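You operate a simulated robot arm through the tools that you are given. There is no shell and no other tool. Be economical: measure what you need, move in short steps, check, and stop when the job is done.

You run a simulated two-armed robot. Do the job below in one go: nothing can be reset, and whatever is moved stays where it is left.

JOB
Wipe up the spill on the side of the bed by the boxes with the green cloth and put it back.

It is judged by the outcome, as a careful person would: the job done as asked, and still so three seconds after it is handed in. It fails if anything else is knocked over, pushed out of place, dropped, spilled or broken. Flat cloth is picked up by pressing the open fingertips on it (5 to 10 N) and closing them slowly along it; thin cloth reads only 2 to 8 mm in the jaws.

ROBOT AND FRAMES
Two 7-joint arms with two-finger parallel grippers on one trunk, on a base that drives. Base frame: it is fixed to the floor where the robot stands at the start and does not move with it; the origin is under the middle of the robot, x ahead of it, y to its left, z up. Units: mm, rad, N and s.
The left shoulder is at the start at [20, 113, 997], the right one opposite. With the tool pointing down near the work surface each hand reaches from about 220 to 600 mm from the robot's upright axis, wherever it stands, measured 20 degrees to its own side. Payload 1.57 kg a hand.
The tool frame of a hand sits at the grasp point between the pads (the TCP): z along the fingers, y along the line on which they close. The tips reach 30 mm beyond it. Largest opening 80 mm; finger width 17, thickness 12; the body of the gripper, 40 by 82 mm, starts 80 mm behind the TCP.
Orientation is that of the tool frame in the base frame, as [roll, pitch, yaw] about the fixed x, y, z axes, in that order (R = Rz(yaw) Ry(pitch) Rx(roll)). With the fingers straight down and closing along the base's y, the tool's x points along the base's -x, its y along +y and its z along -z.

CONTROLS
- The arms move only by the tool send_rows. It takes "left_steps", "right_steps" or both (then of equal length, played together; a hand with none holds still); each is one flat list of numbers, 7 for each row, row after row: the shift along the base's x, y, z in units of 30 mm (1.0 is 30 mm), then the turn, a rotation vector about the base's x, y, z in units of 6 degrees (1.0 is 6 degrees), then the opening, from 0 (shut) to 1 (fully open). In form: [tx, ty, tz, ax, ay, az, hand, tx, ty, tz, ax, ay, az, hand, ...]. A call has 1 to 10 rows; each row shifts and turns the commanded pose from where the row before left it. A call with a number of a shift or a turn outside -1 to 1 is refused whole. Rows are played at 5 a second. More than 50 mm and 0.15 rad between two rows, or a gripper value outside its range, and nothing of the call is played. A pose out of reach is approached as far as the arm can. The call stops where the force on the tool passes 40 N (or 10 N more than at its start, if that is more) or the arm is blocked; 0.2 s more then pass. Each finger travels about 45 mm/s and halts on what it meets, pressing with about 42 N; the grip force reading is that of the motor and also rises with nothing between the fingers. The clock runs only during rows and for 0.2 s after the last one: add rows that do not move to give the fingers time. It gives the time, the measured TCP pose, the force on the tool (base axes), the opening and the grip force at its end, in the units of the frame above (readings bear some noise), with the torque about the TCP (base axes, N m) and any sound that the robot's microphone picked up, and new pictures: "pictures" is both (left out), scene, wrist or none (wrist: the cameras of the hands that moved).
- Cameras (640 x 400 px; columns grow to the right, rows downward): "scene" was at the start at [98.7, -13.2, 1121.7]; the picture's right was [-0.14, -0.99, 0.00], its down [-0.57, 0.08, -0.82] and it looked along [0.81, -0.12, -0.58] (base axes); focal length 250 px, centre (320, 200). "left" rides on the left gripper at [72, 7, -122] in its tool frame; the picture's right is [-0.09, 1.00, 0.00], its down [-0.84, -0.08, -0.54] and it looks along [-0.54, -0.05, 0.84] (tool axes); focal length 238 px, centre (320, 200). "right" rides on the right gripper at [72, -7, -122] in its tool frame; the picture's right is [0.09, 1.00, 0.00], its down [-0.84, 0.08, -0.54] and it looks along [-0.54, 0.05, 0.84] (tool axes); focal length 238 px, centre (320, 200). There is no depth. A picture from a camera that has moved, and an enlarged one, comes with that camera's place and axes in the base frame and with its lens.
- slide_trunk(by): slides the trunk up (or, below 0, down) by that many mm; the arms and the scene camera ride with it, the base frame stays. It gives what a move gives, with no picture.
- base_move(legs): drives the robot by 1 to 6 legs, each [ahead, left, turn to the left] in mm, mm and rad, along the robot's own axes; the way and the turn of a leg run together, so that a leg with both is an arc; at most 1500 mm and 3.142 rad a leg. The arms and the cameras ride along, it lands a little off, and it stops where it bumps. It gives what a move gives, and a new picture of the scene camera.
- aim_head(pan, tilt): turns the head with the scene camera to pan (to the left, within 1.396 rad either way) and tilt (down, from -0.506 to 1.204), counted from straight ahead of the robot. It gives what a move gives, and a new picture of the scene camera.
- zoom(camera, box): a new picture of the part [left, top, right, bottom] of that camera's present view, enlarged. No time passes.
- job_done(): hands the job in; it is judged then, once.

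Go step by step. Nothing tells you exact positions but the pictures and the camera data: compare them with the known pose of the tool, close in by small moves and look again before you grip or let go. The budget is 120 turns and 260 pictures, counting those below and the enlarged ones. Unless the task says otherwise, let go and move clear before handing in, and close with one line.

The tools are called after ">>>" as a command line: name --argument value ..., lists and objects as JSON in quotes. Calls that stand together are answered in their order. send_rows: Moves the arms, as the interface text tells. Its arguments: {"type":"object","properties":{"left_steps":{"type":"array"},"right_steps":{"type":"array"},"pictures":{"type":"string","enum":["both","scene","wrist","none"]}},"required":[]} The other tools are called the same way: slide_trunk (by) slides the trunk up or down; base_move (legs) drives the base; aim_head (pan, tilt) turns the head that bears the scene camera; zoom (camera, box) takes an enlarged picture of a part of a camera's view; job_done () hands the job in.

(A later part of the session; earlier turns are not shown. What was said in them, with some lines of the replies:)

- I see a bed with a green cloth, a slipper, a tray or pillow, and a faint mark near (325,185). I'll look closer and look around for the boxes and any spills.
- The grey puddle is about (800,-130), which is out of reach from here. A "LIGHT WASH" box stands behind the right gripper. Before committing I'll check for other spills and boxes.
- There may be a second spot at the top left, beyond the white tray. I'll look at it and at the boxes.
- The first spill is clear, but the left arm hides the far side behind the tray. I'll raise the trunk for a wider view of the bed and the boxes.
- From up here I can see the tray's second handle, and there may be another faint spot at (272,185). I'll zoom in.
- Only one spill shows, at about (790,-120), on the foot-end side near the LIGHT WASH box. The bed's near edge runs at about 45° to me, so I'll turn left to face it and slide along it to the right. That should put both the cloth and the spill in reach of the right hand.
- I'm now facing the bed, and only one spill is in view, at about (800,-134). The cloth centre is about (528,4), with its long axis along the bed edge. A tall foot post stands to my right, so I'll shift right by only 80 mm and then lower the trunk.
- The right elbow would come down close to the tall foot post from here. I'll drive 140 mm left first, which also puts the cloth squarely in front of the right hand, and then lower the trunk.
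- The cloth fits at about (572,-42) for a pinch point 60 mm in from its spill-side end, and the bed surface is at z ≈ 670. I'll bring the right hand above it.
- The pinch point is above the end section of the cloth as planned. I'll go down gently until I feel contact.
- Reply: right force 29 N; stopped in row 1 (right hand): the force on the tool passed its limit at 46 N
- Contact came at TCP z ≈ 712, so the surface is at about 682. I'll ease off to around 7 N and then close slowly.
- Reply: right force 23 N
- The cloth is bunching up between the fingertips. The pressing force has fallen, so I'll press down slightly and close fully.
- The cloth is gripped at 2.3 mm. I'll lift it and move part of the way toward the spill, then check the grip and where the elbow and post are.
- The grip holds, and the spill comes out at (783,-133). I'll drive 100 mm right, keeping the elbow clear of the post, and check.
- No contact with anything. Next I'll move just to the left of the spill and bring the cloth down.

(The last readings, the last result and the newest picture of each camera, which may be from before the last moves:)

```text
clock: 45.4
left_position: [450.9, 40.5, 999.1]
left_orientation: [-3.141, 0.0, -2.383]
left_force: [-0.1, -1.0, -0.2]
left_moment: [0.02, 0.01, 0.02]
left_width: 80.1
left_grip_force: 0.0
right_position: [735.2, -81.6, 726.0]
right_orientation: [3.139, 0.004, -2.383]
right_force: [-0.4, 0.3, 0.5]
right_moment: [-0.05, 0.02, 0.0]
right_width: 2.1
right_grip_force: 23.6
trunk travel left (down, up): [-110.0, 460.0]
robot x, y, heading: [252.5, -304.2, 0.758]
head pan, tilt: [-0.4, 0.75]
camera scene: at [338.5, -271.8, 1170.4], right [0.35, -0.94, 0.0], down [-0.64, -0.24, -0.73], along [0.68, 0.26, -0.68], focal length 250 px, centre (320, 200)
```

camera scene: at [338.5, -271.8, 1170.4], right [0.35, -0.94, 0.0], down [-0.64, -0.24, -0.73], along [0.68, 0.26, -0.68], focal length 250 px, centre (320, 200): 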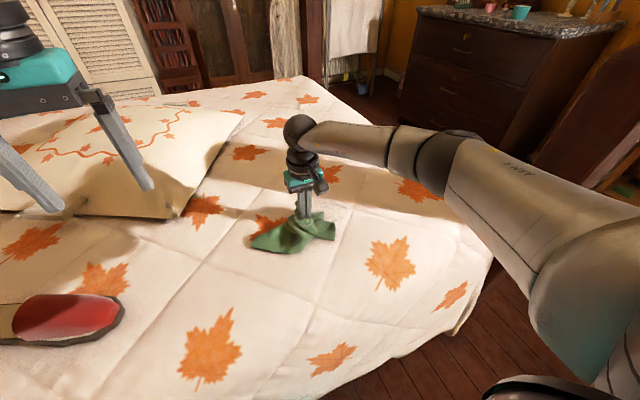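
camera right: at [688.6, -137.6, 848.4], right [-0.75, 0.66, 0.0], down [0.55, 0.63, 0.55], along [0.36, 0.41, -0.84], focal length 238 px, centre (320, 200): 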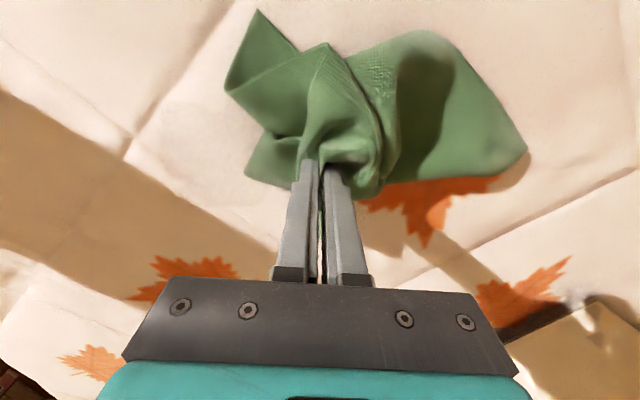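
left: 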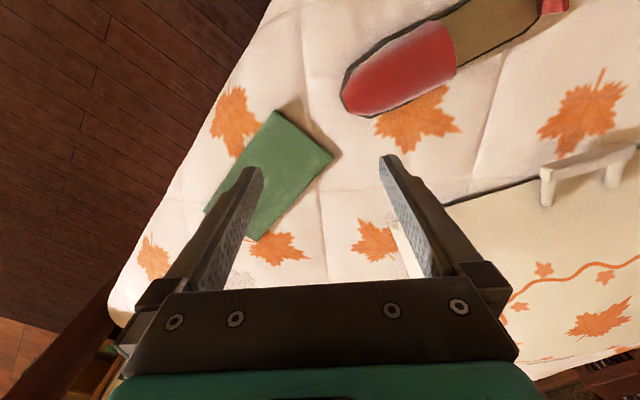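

The spill is now just left of the cloth in the wrist view. I'll press down lightly.

>>> send_rows --right_steps '[0, 0, -0.2, 0, 0, 0, 0, 0, 0, -0.15, 0, 0, 0, 0, 0, 0, 0, 0, 0, 0, 0]' --pictures "none"

>>> send_rows --right_steps '[0, 0, -0.1, 0, 0, 0, 0, 0, 0, 0, 0, 0, 0, 0]' --pictures "none"

```text
clock: 46.2
left_position: [450.9, 40.0, 1001.0]
left_orientation: [3.141, 0.0, -2.38]
left_force: [0.3, -0.1, -0.6]
left_moment: [-0.02, -0.02, -0.01]
left_width: 79.8
left_grip_force: 0.1
right_position: [736.8, -82.0, 715.2]
right_orientation: [3.14, 0.006, -2.381]
right_force: [0.6, -0.3, 3.8]
right_moment: [0.03, 0.03, -0.04]
right_width: 2.4
right_grip_force: 24.3
trunk travel left (down, up): [-110.0, 460.0]
robot x, y, heading: [252.2, -308.1, 0.757]
head pan, tilt: [-0.4, 0.75]
```

```text
clock: 46.8
left_position: [449.9, 41.5, 1000.8]
left_orientation: [3.14, 0.002, -2.382]
left_force: [0.4, -0.6, 0.6]
left_moment: [0.01, 0.01, 0.01]
left_width: 80.0
left_grip_force: 0.0
right_position: [735.4, -82.3, 715.2]
right_orientation: [3.138, 0.01, -2.384]
right_force: [-0.5, -1.4, 20.0]
right_moment: [0.07, 0.11, 0.01]
right_width: 2.5
right_grip_force: 24.4
trunk travel left (down, up): [-110.0, 460.0]
robot x, y, heading: [255.0, -301.9, 0.764]
head pan, tilt: [-0.4, 0.75]
```

>>> send_rows --right_steps '[0, 0, 0.05, 0, 0, 0, 0, 0.4, -0.42, 0, 0, 0, 0, 0, 0.4, -0.42, 0, 0, 0, 0, 0, 0.4, -0.42, 0, 0, 0, 0, 0, 0.4, -0.42, 0, 0, 0, 0, 0, 0.4, -0.42, 0, 0, 0, 0, 0, 0.4, -0.42, 0, 0, 0, 0, 0, 0, 0, 0, 0, 0, 0, 0]'

```text
clock: 48.6
left_position: [451.4, 41.6, 1000.5]
left_orientation: [3.141, 0.0, -2.382]
left_force: [-0.1, 0.3, 0.0]
left_moment: [-0.05, 0.01, -0.01]
left_width: 80.1
left_grip_force: 0.1
right_position: [807.8, -159.6, 713.0]
right_orientation: [-3.141, 0.003, -2.381]
right_force: [-0.5, -0.3, 1.1]
right_moment: [0.0, -0.02, 0.0]
right_width: 2.2
right_grip_force: 24.1
trunk travel left (down, up): [-110.0, 460.0]
robot x, y, heading: [254.4, -301.2, 0.757]
head pan, tilt: [-0.4, 0.75]
camera scene: at [338.4, -271.8, 1170.3], right [0.35, -0.94, 0.0], down [-0.64, -0.24, -0.73], along [0.68, 0.26, -0.68], focal length 250 px, centre (320, 200)
camera right: at [761.6, -214.5, 835.5], right [-0.75, 0.66, 0.0], down [0.55, 0.63, 0.54], along [0.36, 0.41, -0.84], focal length 238 px, centre (320, 200)
```

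scene: 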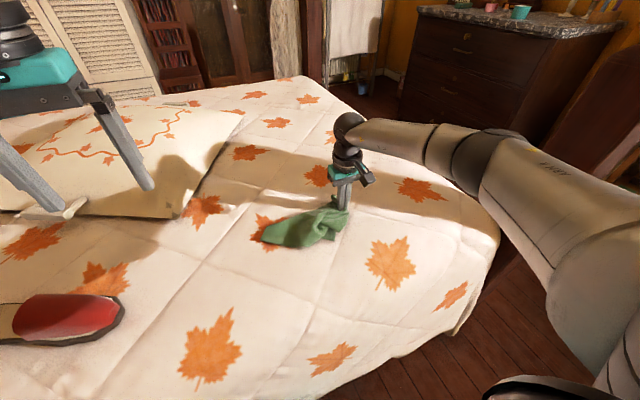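
right: 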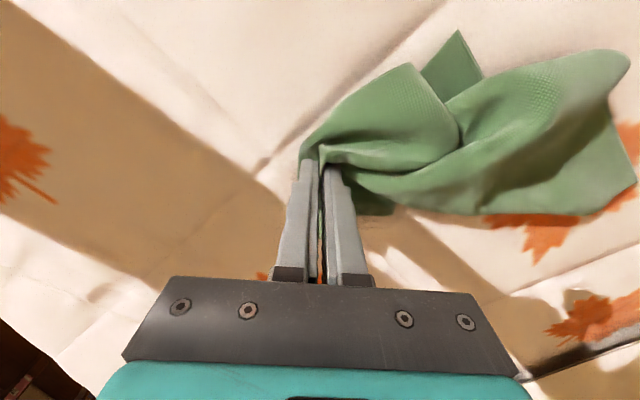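

Contact has become light here, about 1 N, because the surface dips. I'll press a bit more and stroke back and forth, shifting lanes.

>>> send_rows --right_steps '[0, 0, -0.13, 0, 0, 0, 0, -0.4, 0.42, 0.01, 0, 0, 0, 0, -0.4, 0.42, 0.01, 0, 0, 0, 0, -0.4, 0.42, 0.01, 0, 0, 0, 0, -0.4, 0.42, 0.02, 0, 0, 0, 0, -0.4, 0.42, 0.02, 0, 0, 0, 0, -0.4, 0.42, 0.02, 0, 0, 0, 0, 0.5, 0.48, 0.0, 0, 0, 0, 0, 0, 0, 0, 0, 0, 0, 0]' --pictures "wrist"

```text
clock: 50.6
left_position: [450.4, 41.0, 1001.2]
left_orientation: [-3.141, -0.001, -2.38]
left_force: [0.1, -0.6, 0.2]
left_moment: [-0.01, -0.01, -0.02]
left_width: 79.8
left_grip_force: 0.0
right_position: [749.8, -66.6, 712.3]
right_orientation: [3.138, 0.005, -2.379]
right_force: [-3.1, 0.2, 7.3]
right_moment: [-0.06, 0.08, 0.02]
right_width: 2.3
right_grip_force: 24.1
trunk travel left (down, up): [-110.0, 460.0]
robot x, y, heading: [251.5, -305.9, 0.761]
head pan, tilt: [-0.4, 0.75]
camera right: at [703.6, -122.4, 834.4], right [-0.75, 0.66, 0.0], down [0.55, 0.63, 0.55], along [0.36, 0.41, -0.84], focal length 238 px, centre (320, 200)
```

right: 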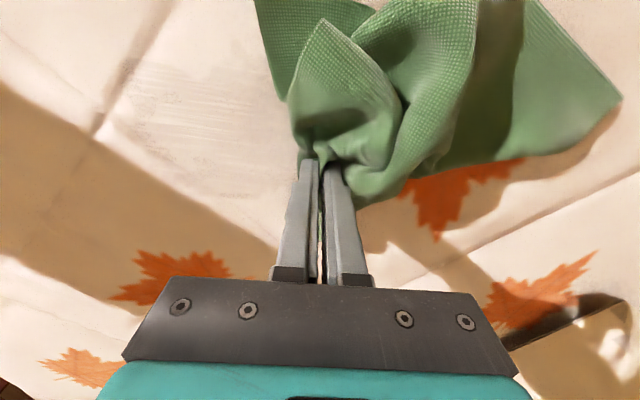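

It's working: the spill is partly streaked away. More strokes follow in neighbouring lanes.

>>> send_rows --right_steps '[0.4, -0.42, -0.025, 0, 0, 0, 0, 0.4, -0.42, -0.015, 0, 0, 0, 0, 0.4, -0.42, -0.015, 0, 0, 0, 0, 0.4, -0.42, -0.015, 0, 0, 0, 0, 0.4, -0.42, -0.015, 0, 0, 0, 0, 0.4, -0.42, -0.015, 0, 0, 0, 0, -0.7, -0.66, 0.0, 0, 0, 0, 0, 0, 0, 0, 0, 0, 0, 0]' --pictures "none"

>>> send_rows --right_steps '[0, 0, -0.03, 0, 0, 0, 0, -0.4, 0.42, 0.015, 0, 0, 0, 0, -0.4, 0.42, 0.015, 0, 0, 0, 0, -0.4, 0.42, 0.015, 0, 0, 0, 0, -0.4, 0.42, 0.015, 0, 0, 0, 0, -0.4, 0.42, 0.015, 0, 0, 0, 0, -0.4, 0.42, 0.015, 0, 0, 0, 0, 0, 0, 0, 0, 0, 0, 0]' --pictures "both"

```text
clock: 52.4
left_position: [450.1, 40.8, 1000.0]
left_orientation: [-3.141, -0.001, -2.383]
left_force: [0.6, -0.3, 1.3]
left_moment: [0.01, -0.04, -0.03]
left_width: 79.8
left_grip_force: 0.1
right_position: [804.6, -165.8, 711.9]
right_orientation: [-3.139, 0.009, -2.385]
right_force: [7.9, 1.8, 19.3]
right_moment: [-0.06, -0.26, 0.06]
right_width: 2.1
right_grip_force: 23.9
trunk travel left (down, up): [-110.0, 460.0]
robot x, y, heading: [249.1, -305.4, 0.758]
head pan, tilt: [-0.4, 0.75]
```

```text
clock: 54.2
left_position: [449.9, 41.3, 1001.5]
left_orientation: [-3.141, 0.001, -2.382]
left_force: [0.1, 0.3, -0.1]
left_moment: [0.0, 0.02, 0.01]
left_width: 80.0
left_grip_force: 0.1
right_position: [730.0, -87.9, 711.4]
right_orientation: [3.141, 0.005, -2.381]
right_force: [6.9, -7.5, 23.5]
right_moment: [-0.34, -0.22, 0.06]
right_width: 2.1
right_grip_force: 24.3
trunk travel left (down, up): [-110.0, 460.0]
robot x, y, heading: [255.3, -307.2, 0.764]
head pan, tilt: [-0.4, 0.75]
camera scene: at [337.5, -273.0, 1170.5], right [0.35, -0.94, 0.0], down [-0.64, -0.24, -0.73], along [0.69, 0.26, -0.68], focal length 250 px, centre (320, 200)
camera right: at [682.7, -143.5, 833.8], right [-0.75, 0.66, 0.0], down [0.55, 0.63, 0.55], along [0.36, 0.41, -0.84], focal length 238 px, centre (320, 200)
```

scene: 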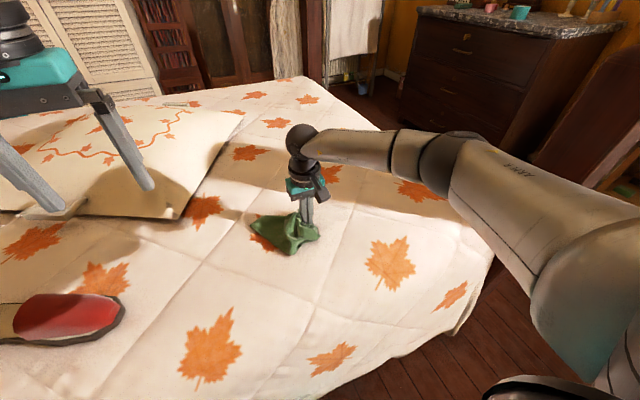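
right: 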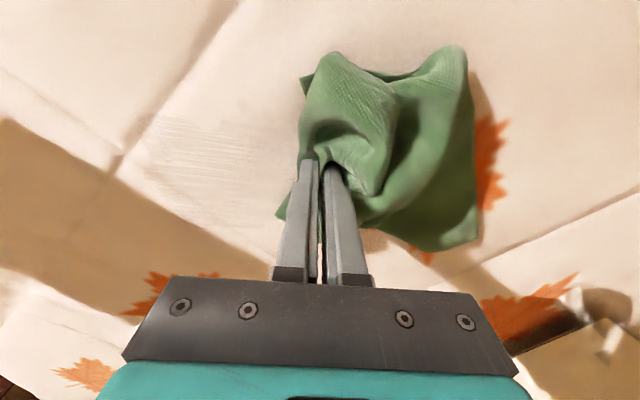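

>>> zoom --camera "right" --box '[90, 20, 310, 260]'

```text
1.67 times, centred on (200, 140) of right
camera zoom: at [682.7, -143.5, 833.8], right [-0.75, 0.66, 0.0], down [0.55, 0.63, 0.55], along [0.36, 0.41, -0.84], focal length 397 px, centre (520, 300)
```

zoom: 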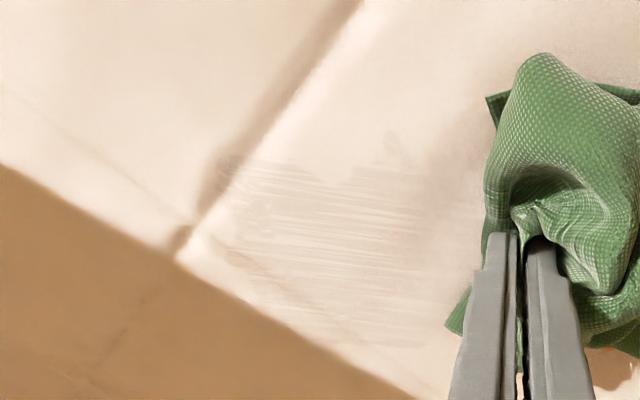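

A faint streaked patch remains, centred near (787,-142), roughly ±45 mm. I'll do longer strokes covering it, including the end nearer the foot of the bed.

>>> send_rows --right_steps '[0.42, -0.44, 0.0, 0, 0, 0, 0, 0.42, -0.44, -0.015, 0, 0, 0, 0, 0.42, -0.44, -0.015, 0, 0, 0, 0, 0.42, -0.44, -0.015, 0, 0, 0, 0, 0.42, -0.44, -0.015, 0, 0, 0, 0, 0.42, -0.44, -0.015, 0, 0, 0, 0, 0.42, -0.44, -0.015, 0, 0, 0, 0, 0.42, -0.44, -0.015, 0, 0, 0, 0, 0.4, 0.38, 0, 0, 0, 0, 0]' --pictures "none"

>>> send_rows --right_steps '[-0.42, 0.44, 0.015, 0, 0, 0, 0, -0.42, 0.44, 0.015, 0, 0, 0, 0, -0.42, 0.44, 0.015, 0, 0, 0, 0, -0.42, 0.44, 0.015, 0, 0, 0, 0, -0.42, 0.44, 0.015, 0, 0, 0, 0, -0.42, 0.44, 0.015, 0, 0, 0, 0, -0.42, 0.44, 0.015, 0, 0, 0, 0, 0.4, 0.38, 0, 0, 0, 0, 0]' --pictures "none"

>>> send_rows --right_steps '[0.42, -0.44, -0.015, 0, 0, 0, 0, 0.42, -0.44, -0.015, 0, 0, 0, 0, 0.42, -0.44, -0.015, 0, 0, 0, 0, 0.42, -0.44, -0.015, 0, 0, 0, 0, 0.42, -0.44, -0.015, 0, 0, 0, 0, 0.42, -0.44, -0.015, 0, 0, 0, 0, 0.42, -0.44, -0.015, 0, 0, 0, 0, 0, 0, 0, 0, 0, 0, 0]' --pictures "both"

```text
clock: 56.2
left_position: [448.1, 38.8, 1000.7]
left_orientation: [-3.14, 0.003, -2.381]
left_force: [0.3, -0.7, -0.1]
left_moment: [0.01, -0.02, -0.03]
left_width: 80.0
left_grip_force: 0.1
right_position: [843.6, -186.8, 711.5]
right_orientation: [-3.136, 0.004, -2.388]
right_force: [-10.9, -9.9, 31.9]
right_moment: [-0.42, 0.32, -0.05]
right_width: 2.3
right_grip_force: 24.1
trunk travel left (down, up): [-110.0, 460.0]
robot x, y, heading: [249.2, -307.4, 0.757]
head pan, tilt: [-0.4, 0.75]
```

```text
clock: 58.0
left_position: [448.3, 40.9, 1001.1]
left_orientation: [-3.14, 0.001, -2.38]
left_force: [0.1, -0.6, 0.8]
left_moment: [0.03, 0.03, 0.0]
left_width: 80.0
left_grip_force: 0.0
right_position: [763.4, -78.3, 712.4]
right_orientation: [3.138, 0.003, -2.38]
right_force: [-6.0, -1.9, 13.3]
right_moment: [-0.15, 0.1, -0.03]
right_width: 2.2
right_grip_force: 23.5
trunk travel left (down, up): [-110.0, 460.0]
robot x, y, heading: [253.1, -304.8, 0.762]
head pan, tilt: [-0.4, 0.75]
```

```text
clock: 59.8
left_position: [448.5, 41.5, 1000.0]
left_orientation: [-3.14, 0.003, -2.379]
left_force: [0.8, 0.1, -0.2]
left_moment: [0.04, 0.0, 0.02]
left_width: 80.1
left_grip_force: 0.2
right_position: [846.6, -163.5, 711.5]
right_orientation: [3.139, 0.009, -2.382]
right_force: [-7.6, 6.7, 22.6]
right_moment: [0.11, 0.21, 0.02]
right_width: 2.4
right_grip_force: 24.0
right hand out of reach, approached as far as the arm can: row 7
trunk travel left (down, up): [-110.0, 460.0]
robot x, y, heading: [249.6, -305.3, 0.759]
head pan, tilt: [-0.4, 0.75]
camera scene: at [336.0, -271.6, 1170.6], right [0.35, -0.94, 0.0], down [-0.64, -0.24, -0.73], along [0.69, 0.26, -0.68], focal length 250 px, centre (320, 200)
camera right: at [800.3, -219.2, 833.7], right [-0.75, 0.66, 0.0], down [0.55, 0.63, 0.55], along [0.36, 0.41, -0.84], focal length 238 px, centre (320, 200)
```

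scene: 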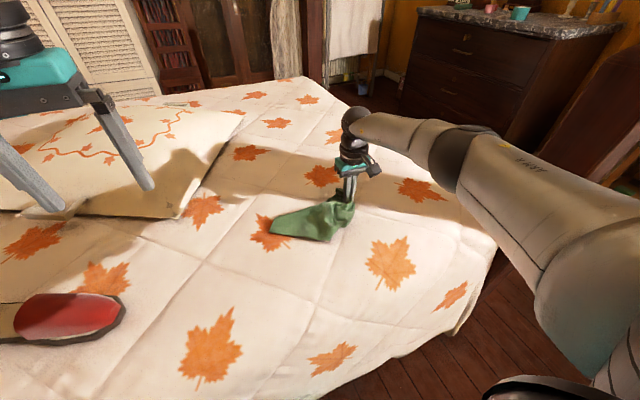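
right: 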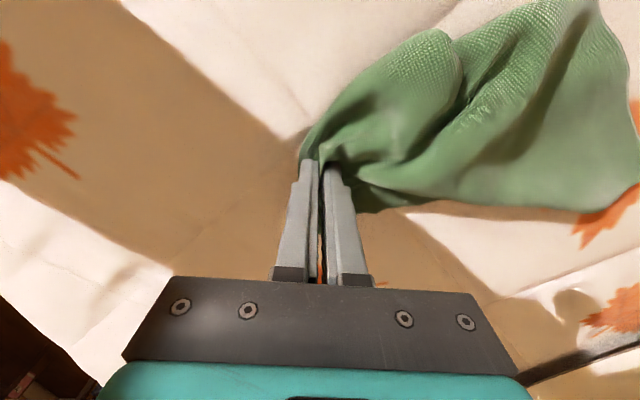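

Now the lane on the near side of the patch.

>>> send_rows --right_steps '[-0.65, -0.62, 0.0, 0, 0, 0, 0, -0.65, -0.62, 0, 0, 0, 0, 0, -0.42, 0.44, 0.015, 0, 0, 0, 0, -0.42, 0.44, 0.015, 0, 0, 0, 0, -0.42, 0.44, 0.015, 0, 0, 0, 0, -0.42, 0.44, 0.015, 0, 0, 0, 0, -0.42, 0.44, 0.015, 0, 0, 0, 0, -0.42, 0.44, 0.015, 0, 0, 0, 0, -0.42, 0.44, 0.015, 0, 0, 0, 0, 0, 0, 0, 0, 0, 0, 0]' --pictures "wrist"

>>> zoom --camera "right" --box '[50, 20, 310, 260]'

```text
clock: 62.0
left_position: [449.8, 40.8, 1000.9]
left_orientation: [-3.14, -0.001, -2.38]
left_force: [-0.2, 0.4, 0.6]
left_moment: [0.01, -0.03, -0.01]
left_width: 80.0
left_grip_force: 0.0
right_position: [719.6, -108.5, 711.2]
right_orientation: [3.14, 0.003, -2.383]
right_force: [2.3, -4.2, 10.9]
right_moment: [-0.15, -0.09, 0.01]
right_width: 2.2
right_grip_force: 24.1
trunk travel left (down, up): [-110.0, 460.0]
robot x, y, heading: [253.4, -308.9, 0.761]
head pan, tilt: [-0.4, 0.75]
camera right: at [673.4, -163.9, 834.3], right [-0.75, 0.66, 0.0], down [0.55, 0.63, 0.55], along [0.36, 0.41, -0.84], focal length 238 px, centre (320, 200)
```

right: 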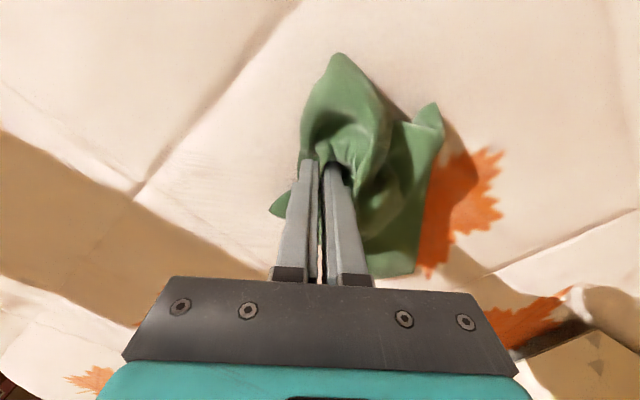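

```text
1.67 times, centred on (180, 140) of right
camera zoom: at [673.4, -163.9, 834.3], right [-0.75, 0.66, 0.0], down [0.55, 0.63, 0.55], along [0.36, 0.41, -0.84], focal length 397 px, centre (553, 300)
```

zoom: 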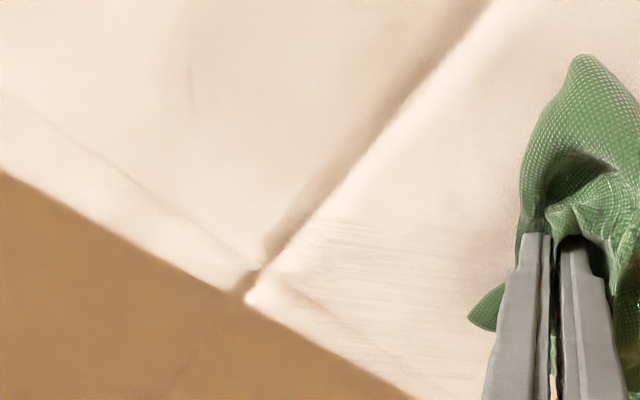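

Nearly gone. I'll make another full pass over the whole patch to finish it.

>>> send_rows --right_steps '[0.42, -0.44, -0.035, 0, 0, 0, 0, 0.42, -0.44, -0.015, 0, 0, 0, 0, 0.42, -0.44, -0.015, 0, 0, 0, 0, 0.42, -0.44, -0.015, 0, 0, 0, 0, 0.42, -0.44, -0.015, 0, 0, 0, 0, 0.42, -0.44, -0.015, 0, 0, 0, 0, 0.42, -0.44, -0.015, 0, 0, 0, 0, 0.44, 0.42, 0, 0, 0, 0, 0]' --pictures "none"

>>> send_rows --right_steps '[-0.42, 0.44, 0.015, 0, 0, 0, 0, -0.42, 0.44, 0.015, 0, 0, 0, 0, -0.42, 0.44, 0.015, 0, 0, 0, 0, -0.42, 0.44, 0.015, 0, 0, 0, 0, -0.42, 0.44, 0.015, 0, 0, 0, 0, -0.42, 0.44, 0.015, 0, 0, 0, 0, -0.42, 0.44, 0.015, 0, 0, 0, 0, 0.44, 0.42, 0, 0, 0, 0, 0]' --pictures "none"

>>> send_rows --right_steps '[0.42, -0.44, -0.015, 0, 0, 0, 0, 0.42, -0.44, -0.015, 0, 0, 0, 0, 0.42, -0.44, -0.015, 0, 0, 0, 0, 0.42, -0.44, -0.015, 0, 0, 0, 0, 0.42, -0.44, -0.015, 0, 0, 0, 0, 0.42, -0.44, -0.015, 0, 0, 0, 0, 0.42, -0.44, -0.015, 0, 0, 0, 0, 0.44, 0.42, 0, 0, 0, 0, 0]' --pictures "none"

>>> send_rows --right_steps '[-0.42, 0.44, 0.015, 0, 0, 0, 0, -0.42, 0.44, 0.015, 0, 0, 0, 0, -0.42, 0.44, 0.015, 0, 0, 0, 0, -0.42, 0.44, 0.015, 0, 0, 0, 0, -0.42, 0.44, 0.015, 0, 0, 0, 0, -0.42, 0.44, 0.015, 0, 0, 0, 0, -0.42, 0.44, 0.015, 0, 0, 0, 0, 0, 0, 0, 0, 0, 0, 0]' --pictures "wrist"

>>> zoom --camera "right" --box '[50, 0, 310, 240]'

```text
clock: 63.9
left_position: [449.2, 40.2, 1000.4]
left_orientation: [-3.141, -0.002, -2.382]
left_force: [0.5, -0.8, -0.5]
left_moment: [-0.02, -0.06, -0.01]
left_width: 80.0
left_grip_force: 0.1
right_position: [823.0, -191.8, 711.4]
right_orientation: [-3.14, 0.002, -2.384]
right_force: [-4.8, -3.2, 13.2]
right_moment: [-0.19, 0.11, -0.03]
right_width: 2.3
right_grip_force: 23.8
trunk travel left (down, up): [-110.0, 460.0]
robot x, y, heading: [250.3, -307.4, 0.763]
head pan, tilt: [-0.4, 0.75]
stopped in row 8 (right hand): the force on the tool passed its limit at 41 N (the readings are from after the stop); the commanded pose is now the measured one
```

```text
clock: 65.7
left_position: [449.5, 40.2, 999.7]
left_orientation: [3.14, 0.0, -2.382]
left_force: [0.2, -0.5, -0.1]
left_moment: [0.02, 0.02, 0.0]
left_width: 80.2
left_grip_force: 0.0
right_position: [745.7, -85.5, 712.4]
right_orientation: [3.142, -0.003, -2.385]
right_force: [-1.9, -0.7, 3.0]
right_moment: [-0.01, 0.05, 0.02]
right_width: 2.2
right_grip_force: 23.7
trunk travel left (down, up): [-110.0, 460.0]
robot x, y, heading: [252.1, -307.5, 0.762]
head pan, tilt: [-0.4, 0.75]
```

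```text
clock: 67.5
left_position: [449.5, 40.2, 1000.4]
left_orientation: [-3.141, 0.002, -2.383]
left_force: [0.8, -0.5, -0.1]
left_moment: [-0.02, 0.03, 0.03]
left_width: 79.8
left_grip_force: 0.1
right_position: [850.1, -169.7, 712.1]
right_orientation: [-3.135, -0.001, -2.389]
right_force: [-9.2, -6.5, 22.5]
right_moment: [-0.26, 0.21, -0.02]
right_width: 2.1
right_grip_force: 24.3
trunk travel left (down, up): [-110.0, 460.0]
robot x, y, heading: [249.9, -305.2, 0.759]
head pan, tilt: [-0.4, 0.75]
```

```text
clock: 69.3
left_position: [451.1, 39.9, 999.2]
left_orientation: [-3.141, 0.0, -2.382]
left_force: [0.6, -0.7, -0.1]
left_moment: [0.0, 0.01, 0.04]
left_width: 80.0
left_grip_force: 0.1
right_position: [759.8, -74.4, 711.6]
right_orientation: [-3.139, -0.002, -2.385]
right_force: [2.3, -2.9, 9.9]
right_moment: [-0.18, -0.12, -0.01]
right_width: 2.4
right_grip_force: 24.1
trunk travel left (down, up): [-110.0, 460.0]
robot x, y, heading: [253.1, -308.8, 0.76]
head pan, tilt: [-0.4, 0.75]
camera right: at [713.2, -129.3, 834.7], right [-0.75, 0.66, 0.0], down [0.56, 0.63, 0.54], along [0.36, 0.4, -0.84], focal length 238 px, centre (320, 200)
```

right: 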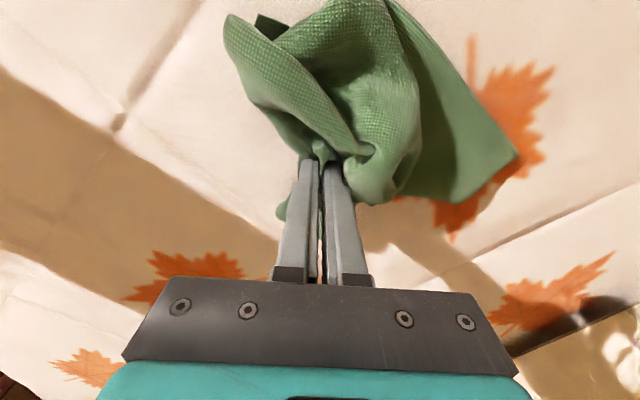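

```text
1.67 times, centred on (180, 120) of right
camera zoom: at [713.2, -129.3, 834.7], right [-0.75, 0.66, 0.0], down [0.56, 0.63, 0.54], along [0.36, 0.4, -0.84], focal length 397 px, centre (553, 333)
```

zoom: 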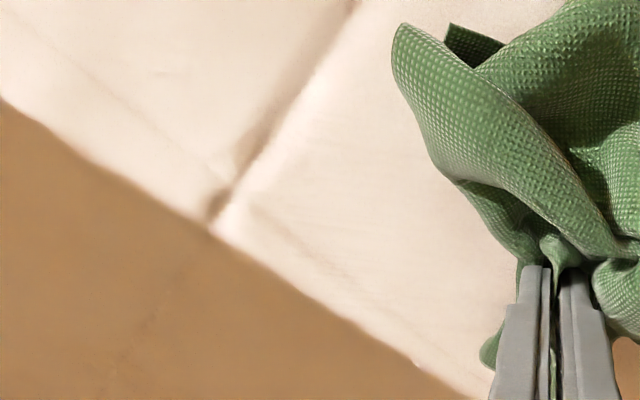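

It looks clean. I'll lift the cloth away and check the whole area.

>>> send_rows --right_steps '[0, 0, 1, 0, 0, 0, 0, 0, 0, 1, 0, 0, 0, 0, 0, 0, 1, 0, 0, 0, 0, 0, 0, 1, 0, 0, 0, 0, 0, 0, 1, 0, 0, 0, 0, -0.8, 0, 1, 0, 0, 0, 0, -0.8, 0, 0.6, 0, 0, 0, 0, 0, 0, 0, 0, 0, 0, 0]'

>>> zoom --camera "right" --box '[100, 0, 330, 220]'

>>> zoom --camera "scene" --box '[220, 140, 440, 280]'

```text
clock: 71.1
left_position: [450.8, 41.1, 1000.1]
left_orientation: [3.142, 0.0, -2.382]
left_force: [0.3, 0.5, 0.8]
left_moment: [-0.01, -0.01, 0.03]
left_width: 79.7
left_grip_force: 0.0
right_position: [712.5, -73.9, 910.0]
right_orientation: [-3.138, -0.002, -2.387]
right_force: [0.2, -0.1, -0.4]
right_moment: [-0.01, 0.0, -0.01]
right_width: 2.4
right_grip_force: 23.5
trunk travel left (down, up): [-110.0, 460.0]
robot x, y, heading: [248.4, -304.8, 0.755]
head pan, tilt: [-0.4, 0.75]
camera scene: at [338.3, -272.1, 1170.3], right [0.35, -0.94, 0.0], down [-0.64, -0.24, -0.73], along [0.68, 0.26, -0.68], focal length 250 px, centre (320, 200)
camera right: at [665.7, -128.6, 1032.3], right [-0.75, 0.66, 0.0], down [0.56, 0.63, 0.54], along [0.36, 0.4, -0.84], focal length 238 px, centre (320, 200)
```

scene: 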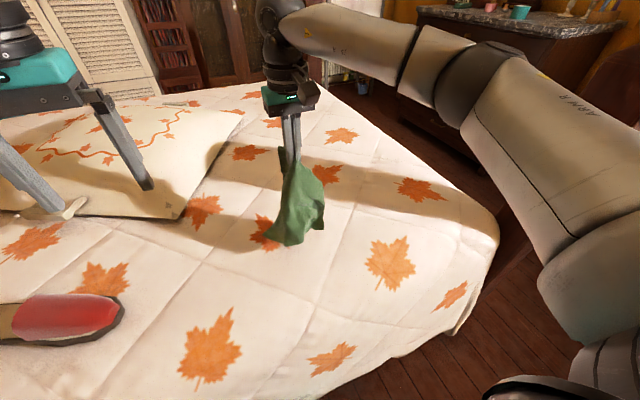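
right: 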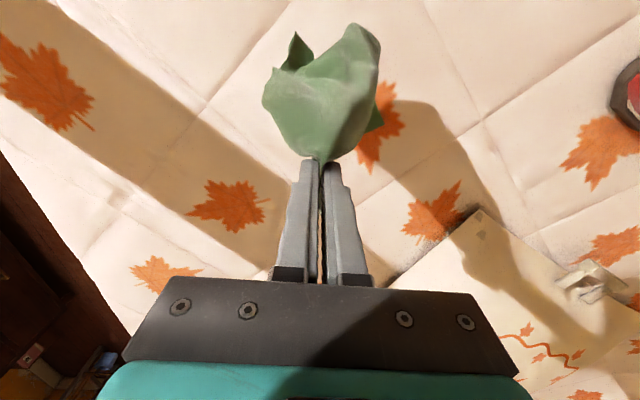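

```text
1.82 times, centred on (215, 110) of right
camera zoom: at [665.7, -128.6, 1032.3], right [-0.75, 0.66, 0.0], down [0.56, 0.63, 0.54], along [0.36, 0.4, -0.84], focal length 433 px, centre (511, 364)
```

zoom: 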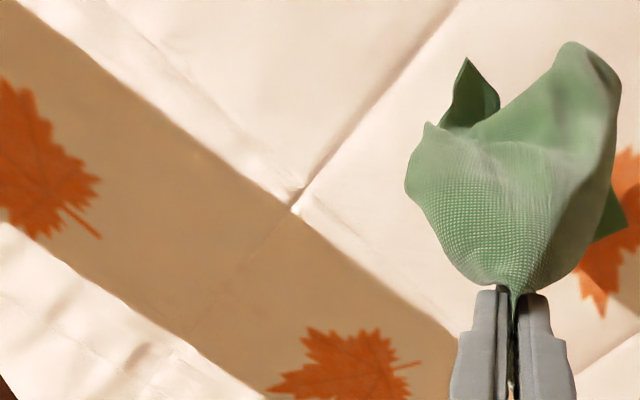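

```text
2.86 times, centred on (330, 210) of scene
camera zoom: at [338.3, -272.1, 1170.3], right [0.35, -0.94, 0.0], down [-0.64, -0.24, -0.73], along [0.68, 0.26, -0.68], focal length 713 px, centre (291, 171)
```

zoom: 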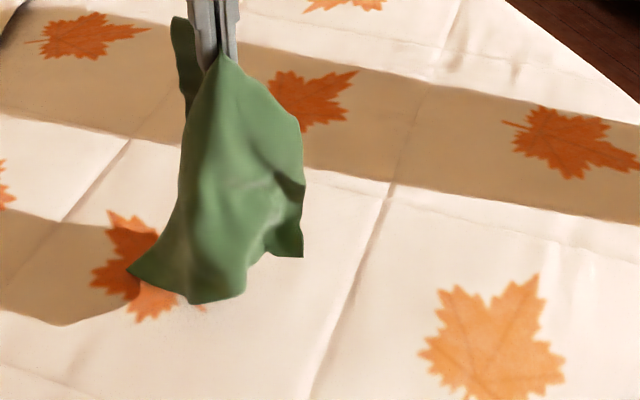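

The spill is gone. To lay the cloth back I need space, so I'll drive back left 100 mm and move the left arm up and outward, out of the right hand's way.

>>> base_move --legs '[[0, 100, 0]]'

>>> send_rows --left_steps '[-0.575, 0.6, 0.4, 0, 0, 0, 1, -0.575, 0.6, 0.4, 0, 0, 0, 1, -0.575, 0.6, 0.4, 0, 0, 0, 1, -0.575, 0.6, 0.4, 0, 0, 0, 1, -0.575, 0.6, 0.4, 0, 0, 0, 1, -0.575, 0.6, 0.4, 0, 0, 0, 1, -0.575, 0.6, 0.4, 0, 0, 0, 1, -0.575, 0.6, 0.4, 0, 0, 0, 1]' --pictures "none"

>>> aim_head --pan 0.0 --tilt 0.9

```text
clock: 72.3
left_position: [381.6, 112.7, 999.8]
left_orientation: [-3.141, 0.0, -2.382]
left_force: [0.0, 0.9, 0.3]
left_moment: [-0.01, -0.02, -0.01]
left_width: 80.0
left_grip_force: 0.0
right_position: [644.7, -1.5, 909.3]
right_orientation: [-3.138, -0.002, -2.386]
right_force: [-0.8, -0.9, -1.0]
right_moment: [-0.02, -0.01, 0.0]
right_width: 2.3
right_grip_force: 23.4
trunk travel left (down, up): [-110.0, 460.0]
robot x, y, heading: [182.1, -234.9, 0.763]
head pan, tilt: [-0.4, 0.75]
camera scene: at [270.1, -200.1, 1170.3], right [0.35, -0.94, 0.0], down [-0.64, -0.24, -0.73], along [0.68, 0.26, -0.68], focal length 250 px, centre (320, 200)
```

scene: 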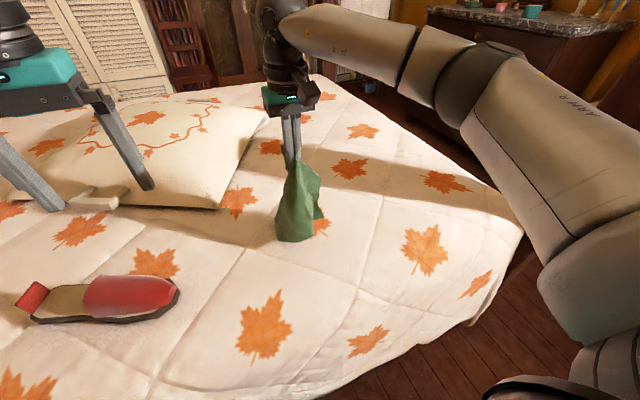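

```text
clock: 74.1
left_position: [245.6, 256.0, 1095.6]
left_orientation: [3.141, 0.0, -2.383]
left_force: [0.4, 0.8, 0.1]
left_moment: [0.03, 0.01, 0.02]
left_width: 80.1
left_grip_force: 0.0
right_position: [645.0, -2.1, 908.4]
right_orientation: [-3.137, -0.003, -2.387]
right_force: [0.7, -0.1, -0.9]
right_moment: [0.0, -0.01, -0.04]
right_width: 2.3
right_grip_force: 24.1
trunk travel left (down, up): [-110.0, 460.0]
robot x, y, heading: [179.6, -235.5, 0.759]
head pan, tilt: [-0.4, 0.75]
```

```text
clock: 74.9
left_position: [247.0, 256.9, 1094.2]
left_orientation: [3.141, 0.002, -2.383]
left_force: [-0.1, -0.7, 0.8]
left_moment: [0.0, -0.02, 0.0]
left_width: 80.0
left_grip_force: 0.1
right_position: [645.0, -1.7, 909.1]
right_orientation: [-3.137, -0.002, -2.386]
right_force: [-0.4, 0.6, 0.0]
right_moment: [-0.01, -0.01, -0.03]
right_width: 2.2
right_grip_force: 23.9
trunk travel left (down, up): [-110.0, 460.0]
robot x, y, heading: [184.0, -236.9, 0.76]
head pan, tilt: [0.0, 0.901]
camera scene: at [247.7, -177.7, 1158.4], right [0.69, -0.73, 0.0], down [-0.57, -0.54, -0.62], along [0.45, 0.43, -0.78], focal length 250 px, centre (320, 200)
```

scene: 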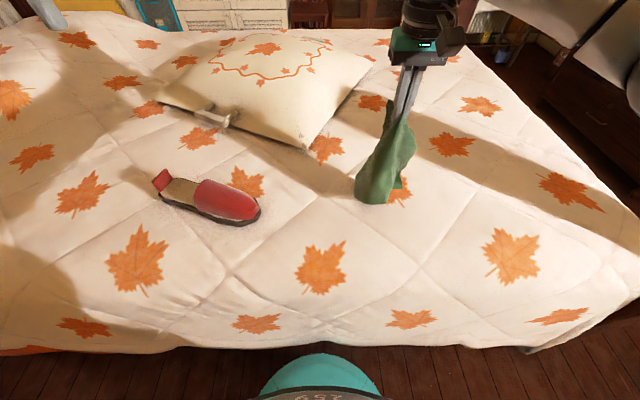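

Now I'll carry the cloth to above the far end of its old place, on the slipper side. From there I can lay it down trailing toward the pinch end.

>>> send_rows --right_steps '[-0.93, 0.36, 0.1, 0, 0, 0, 0, -0.93, 0.36, 0.1, 0, 0, 0, 0, -0.93, 0.36, 0.1, 0, 0, 0, 0, -0.93, 0.36, 0.1, 0, 0, 0, 0, -0.93, 0.36, 0.1, 0, 0, 0, 0, -0.93, 0.36, 0.1, 0, 0, 0, 0, -0.93, 0.36, 0.1, 0, 0, 0, 0, 0, 0, 0, 0, 0, 0, 0, 0, 0, 0, 0, 0, 0, 0]'

```text
clock: 76.9
left_position: [245.6, 255.2, 1095.2]
left_orientation: [3.141, 0.0, -2.383]
left_force: [-1.0, -0.4, 0.1]
left_moment: [-0.03, 0.01, 0.05]
left_width: 79.8
left_grip_force: 0.0
right_position: [449.3, 72.1, 930.7]
right_orientation: [-3.138, -0.001, -2.385]
right_force: [-0.6, 0.0, -0.3]
right_moment: [-0.03, -0.02, 0.01]
right_width: 2.4
right_grip_force: 24.1
trunk travel left (down, up): [-110.0, 460.0]
robot x, y, heading: [182.3, -236.1, 0.762]
head pan, tilt: [0.0, 0.901]
camera scene: at [247.6, -177.7, 1158.4], right [0.69, -0.73, 0.0], down [-0.57, -0.54, -0.62], along [0.45, 0.43, -0.78], focal length 250 px, centre (320, 200)
camera right: at [402.3, 18.6, 1052.7], right [-0.75, 0.66, 0.0], down [0.56, 0.63, 0.54], along [0.36, 0.4, -0.84], focal length 238 px, centre (320, 200)
```

scene: 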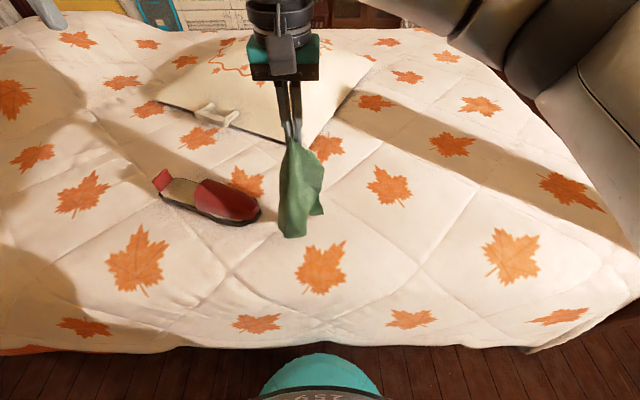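
right: 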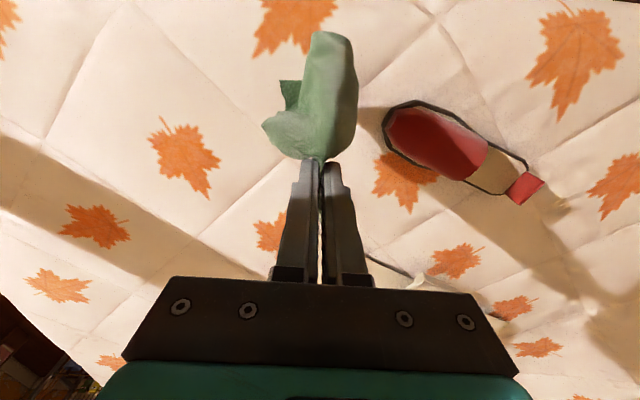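

>>> send_rows --right_steps '[0, 0, -0.75, 0, 0, 0, 0, 0, 0, -0.75, 0, 0, 0, 0, 0.51, -0.475, -0.69, 0, 0, 0, 0, 0.51, -0.475, -0.69, 0, 0, 0, 0, 0.51, -0.475, -0.69, 0, 0, 0, 0, 0.51, -0.475, -0.69, 0, 0, 0, 0, 0.51, -0.475, -0.69, 0, 0, 0, 0, 0.51, -0.475, -0.69, 0, 0, 0, 0]'

```text
clock: 78.7
left_position: [247.8, 255.7, 1094.7]
left_orientation: [-3.14, 0.0, -2.382]
left_force: [-1.1, 0.4, -0.1]
left_moment: [0.03, 0.01, 0.0]
left_width: 79.9
left_grip_force: 0.1
right_position: [542.6, -12.1, 761.6]
right_orientation: [-3.138, -0.001, -2.384]
right_force: [0.0, 0.8, -0.5]
right_moment: [-0.01, 0.01, 0.03]
right_width: 2.3
right_grip_force: 23.6
trunk travel left (down, up): [-110.0, 460.0]
robot x, y, heading: [182.3, -235.2, 0.759]
head pan, tilt: [0.0, 0.901]
camera scene: at [247.7, -177.7, 1158.4], right [0.69, -0.73, 0.0], down [-0.57, -0.54, -0.62], along [0.45, 0.43, -0.78], focal length 250 px, centre (320, 200)
camera right: at [494.8, -65.8, 882.9], right [-0.75, 0.66, 0.0], down [0.55, 0.63, 0.54], along [0.36, 0.4, -0.84], focal length 238 px, centre (320, 200)
```

scene: 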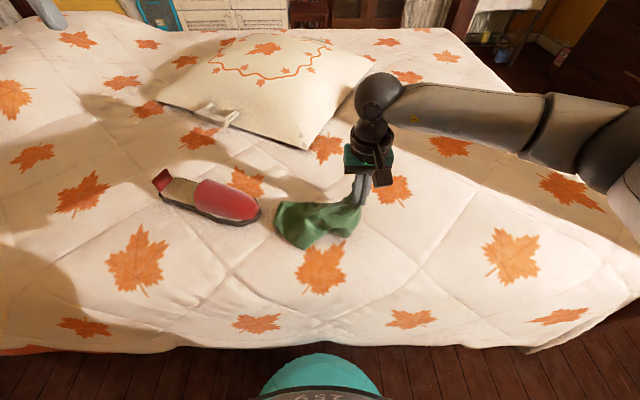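
right: 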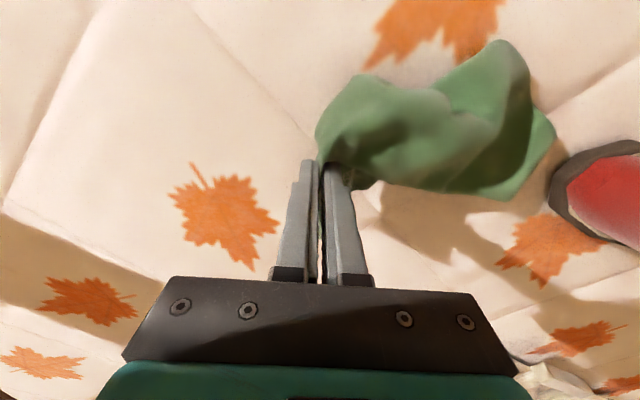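

It's trailing nicely. I'll go on lowering while pulling it straight.

>>> send_rows --right_steps '[0.5, -0.5, -0.65, 0, 0, 0, 0, 0.5, -0.5, -0.5, 0, 0, 0, 0, 0.25, -0.25, -0.2, 0, 0, 0, 0, 0, 0, 0, 0, 0, 0, 0]'

```text
clock: 79.7
left_position: [245.0, 255.9, 1094.7]
left_orientation: [-3.141, 0.0, -2.382]
left_force: [-0.9, 0.7, 0.4]
left_moment: [0.02, 0.03, 0.04]
left_width: 80.1
left_grip_force: 0.0
right_position: [579.2, -49.1, 719.2]
right_orientation: [-3.137, -0.002, -2.387]
right_force: [-1.2, 0.2, 0.3]
right_moment: [0.02, 0.02, 0.02]
right_width: 2.3
right_grip_force: 24.1
trunk travel left (down, up): [-110.0, 460.0]
robot x, y, heading: [185.0, -235.0, 0.757]
head pan, tilt: [0.0, 0.901]
camera scene: at [247.6, -177.6, 1158.4], right [0.69, -0.73, 0.0], down [-0.57, -0.54, -0.62], along [0.45, 0.43, -0.78], focal length 250 px, centre (320, 200)
camera right: at [532.2, -103.7, 842.4], right [-0.75, 0.66, 0.0], down [0.55, 0.63, 0.54], along [0.36, 0.4, -0.84], focal length 238 px, centre (320, 200)
```

scene: 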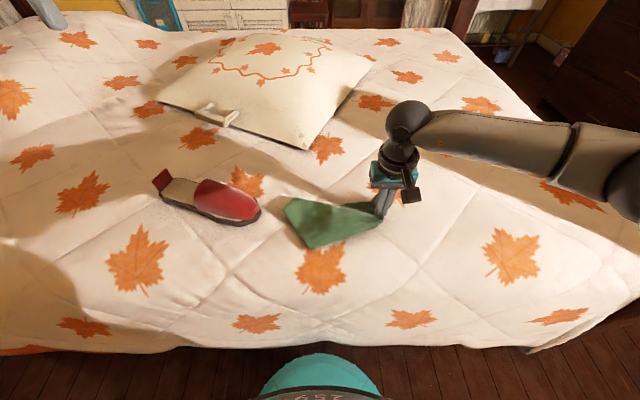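
right: 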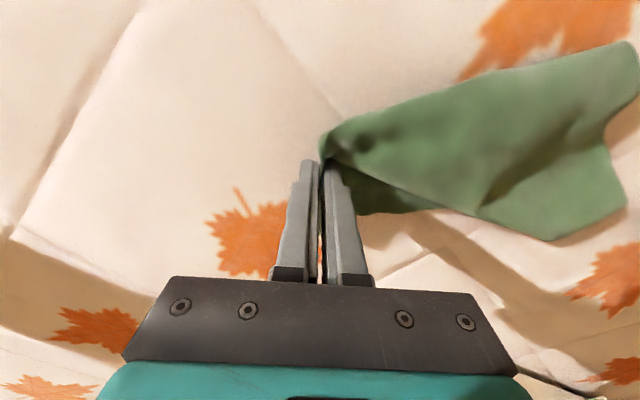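

The cloth lies over its old footprint. I'll lower to the surface, open slowly, and check.

>>> send_rows --right_steps '[0, 0, -0.12, 0, 0, 0, 0, 0, 0, 0, 0, 0, 0, 0.1, 0, 0, 0, 0, 0, 0, 0.2, 0, 0, 0, 0, 0, 0, 0.3, 0, 0, 0, 0, 0, 0, 0.4, 0, 0, 0, 0, 0, 0, 0.5, 0, 0, 0, 0, 0, 0, 0.5]'

>>> send_rows --right_steps '[0, 0, 0.2, 0, 0, 0, 0.5, 0, 0, 0.5, 0, 0, 0, 0.5, 0, 0, 1, 0, 0, 0, 0.5, 0, 0, 1, 0, 0, 0, 0.5, 0, 0, 1, 0, 0, 0, 0.5, 0, 0, 1, 0, 0, 0, 0.5, 0, 0, 1, 0, 0, 0, 0.5]'

```text
clock: 81.3
left_position: [246.3, 256.1, 1095.3]
left_orientation: [-3.141, 0.0, -2.382]
left_force: [1.1, 0.0, 0.3]
left_moment: [0.0, -0.03, 0.0]
left_width: 80.2
left_grip_force: 0.0
right_position: [579.6, -49.1, 715.3]
right_orientation: [-3.139, -0.002, -2.388]
right_force: [0.7, 0.2, 0.7]
right_moment: [-0.02, 0.01, 0.0]
right_width: 40.1
right_grip_force: 0.0
trunk travel left (down, up): [-110.0, 460.0]
robot x, y, heading: [182.7, -235.5, 0.754]
head pan, tilt: [0.0, 0.901]
camera scene: at [247.6, -177.6, 1158.4], right [0.69, -0.73, 0.0], down [-0.57, -0.54, -0.62], along [0.45, 0.43, -0.78], focal length 250 px, centre (320, 200)
camera right: at [531.9, -103.8, 838.7], right [-0.75, 0.66, 0.0], down [0.56, 0.63, 0.54], along [0.36, 0.4, -0.84], focal length 238 px, centre (320, 200)
```

scene: 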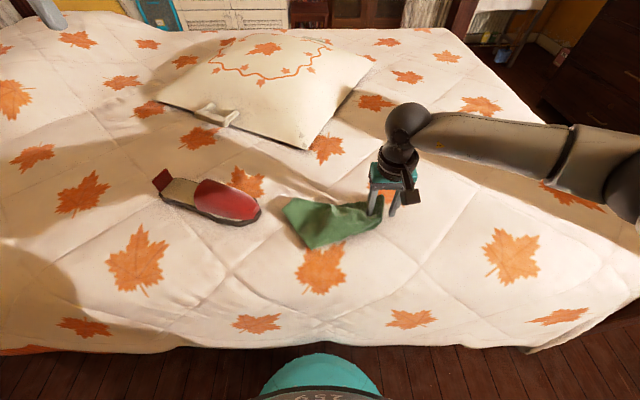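
right: 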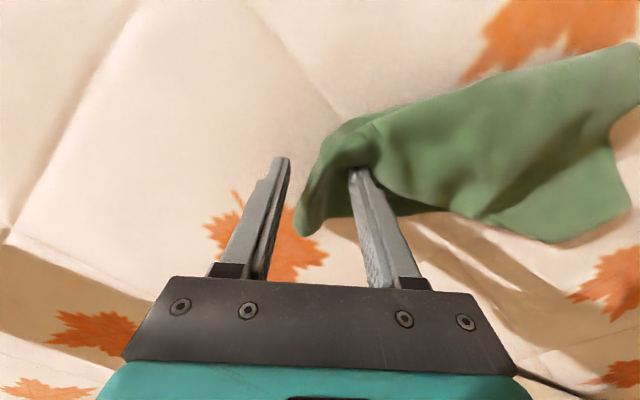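

```text
clock: 82.9
left_position: [246.1, 256.8, 1095.1]
left_orientation: [3.141, -0.001, -2.383]
left_force: [-0.9, 0.3, 0.4]
left_moment: [0.01, 0.01, 0.0]
left_width: 79.8
left_grip_force: 0.0
right_position: [579.0, -47.9, 890.1]
right_orientation: [-3.14, -0.002, -2.387]
right_force: [-0.5, 0.3, -0.3]
right_moment: [0.02, -0.01, 0.01]
right_width: 39.9
right_grip_force: 0.2
trunk travel left (down, up): [-110.0, 460.0]
robot x, y, heading: [182.4, -236.1, 0.761]
head pan, tilt: [0.0, 0.901]
camera scene: at [247.5, -177.6, 1158.4], right [0.69, -0.73, 0.0], down [-0.57, -0.54, -0.62], along [0.45, 0.43, -0.78], focal length 250 px, centre (320, 200)
camera right: at [532.5, -103.3, 1012.1], right [-0.75, 0.66, 0.0], down [0.56, 0.63, 0.54], along [0.36, 0.4, -0.84], focal length 238 px, centre (320, 200)
```

scene: 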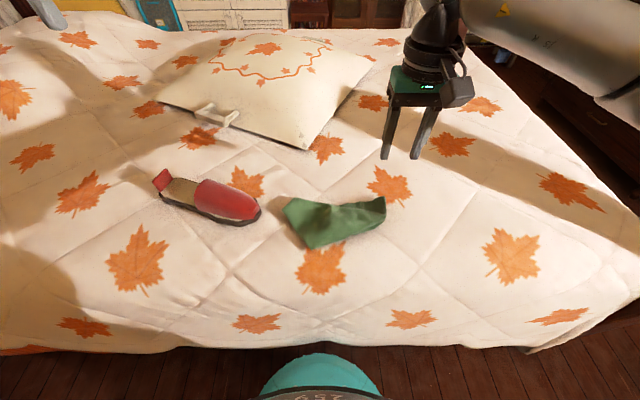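
right: 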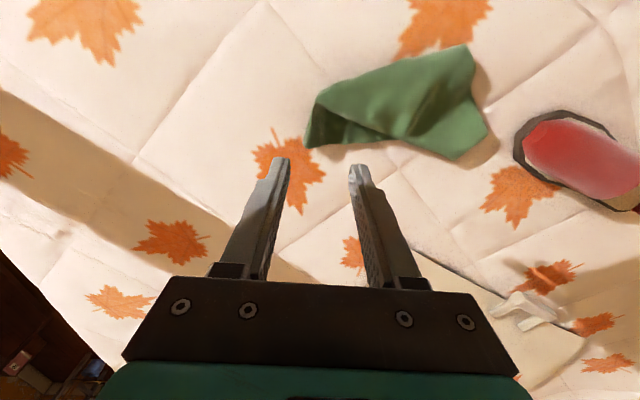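

The cloth is back on its old spot, about 27 mm off in the centre. I'll take a last look at the spill area and the surroundings.

>>> aim_head --pan -0.35 --tilt 0.7

>>> zoom --camera "scene" --box '[230, 100, 470, 260]'

>>> zoom --camera "right" --box '[0, 0, 320, 240]'

```text
clock: 83.8
left_position: [247.0, 255.7, 1095.9]
left_orientation: [3.142, 0.001, -2.382]
left_force: [0.2, -0.4, 0.9]
left_moment: [0.0, 0.03, -0.01]
left_width: 79.9
left_grip_force: 0.1
right_position: [581.0, -48.1, 889.5]
right_orientation: [-3.138, -0.003, -2.386]
right_force: [-0.6, 0.2, 0.3]
right_moment: [0.02, 0.01, -0.02]
right_width: 39.7
right_grip_force: 0.1
trunk travel left (down, up): [-110.0, 460.0]
robot x, y, heading: [184.6, -238.0, 0.76]
head pan, tilt: [-0.351, 0.7]
camera scene: at [270.7, -195.8, 1174.5], right [0.4, -0.92, 0.0], down [-0.59, -0.26, -0.76], along [0.7, 0.3, -0.64], focal length 250 px, centre (320, 200)
```

scene: 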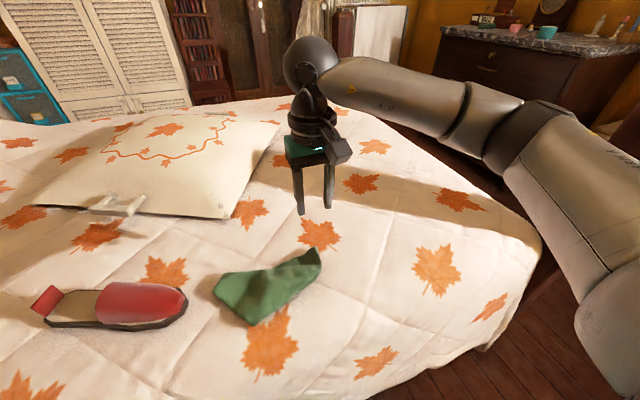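

```text
2.50 times, centred on (350, 180) of scene
camera zoom: at [270.7, -195.8, 1174.5], right [0.4, -0.92, 0.0], down [-0.59, -0.26, -0.76], along [0.7, 0.3, -0.64], focal length 624 px, centre (245, 250)
```

zoom: 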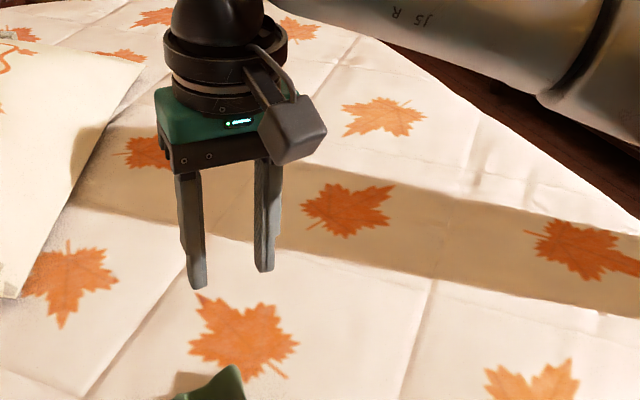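

```text
1.67 times, centred on (160, 120) of right
camera zoom: at [532.7, -103.3, 1011.6], right [-0.75, 0.66, 0.0], down [0.56, 0.63, 0.54], along [0.36, 0.4, -0.84], focal length 397 px, centre (587, 333)
```

zoom: 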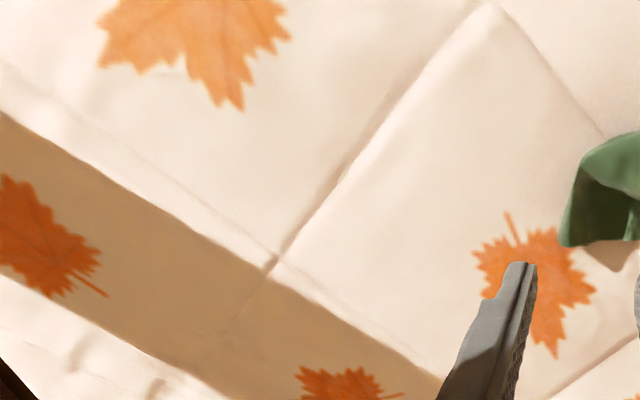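

The spill area is clean, the cloth rests on its original spot, the hand is clear, and the slipper, pillow and furniture haven't moved. I'm handing the job in.

>>> job_done

```text
The job is handed in.
```

I wiped up the spill and put the green cloth back about 27 mm from where it was; it lies slightly crumpled, with one end folded under, and nothing else was disturbed.
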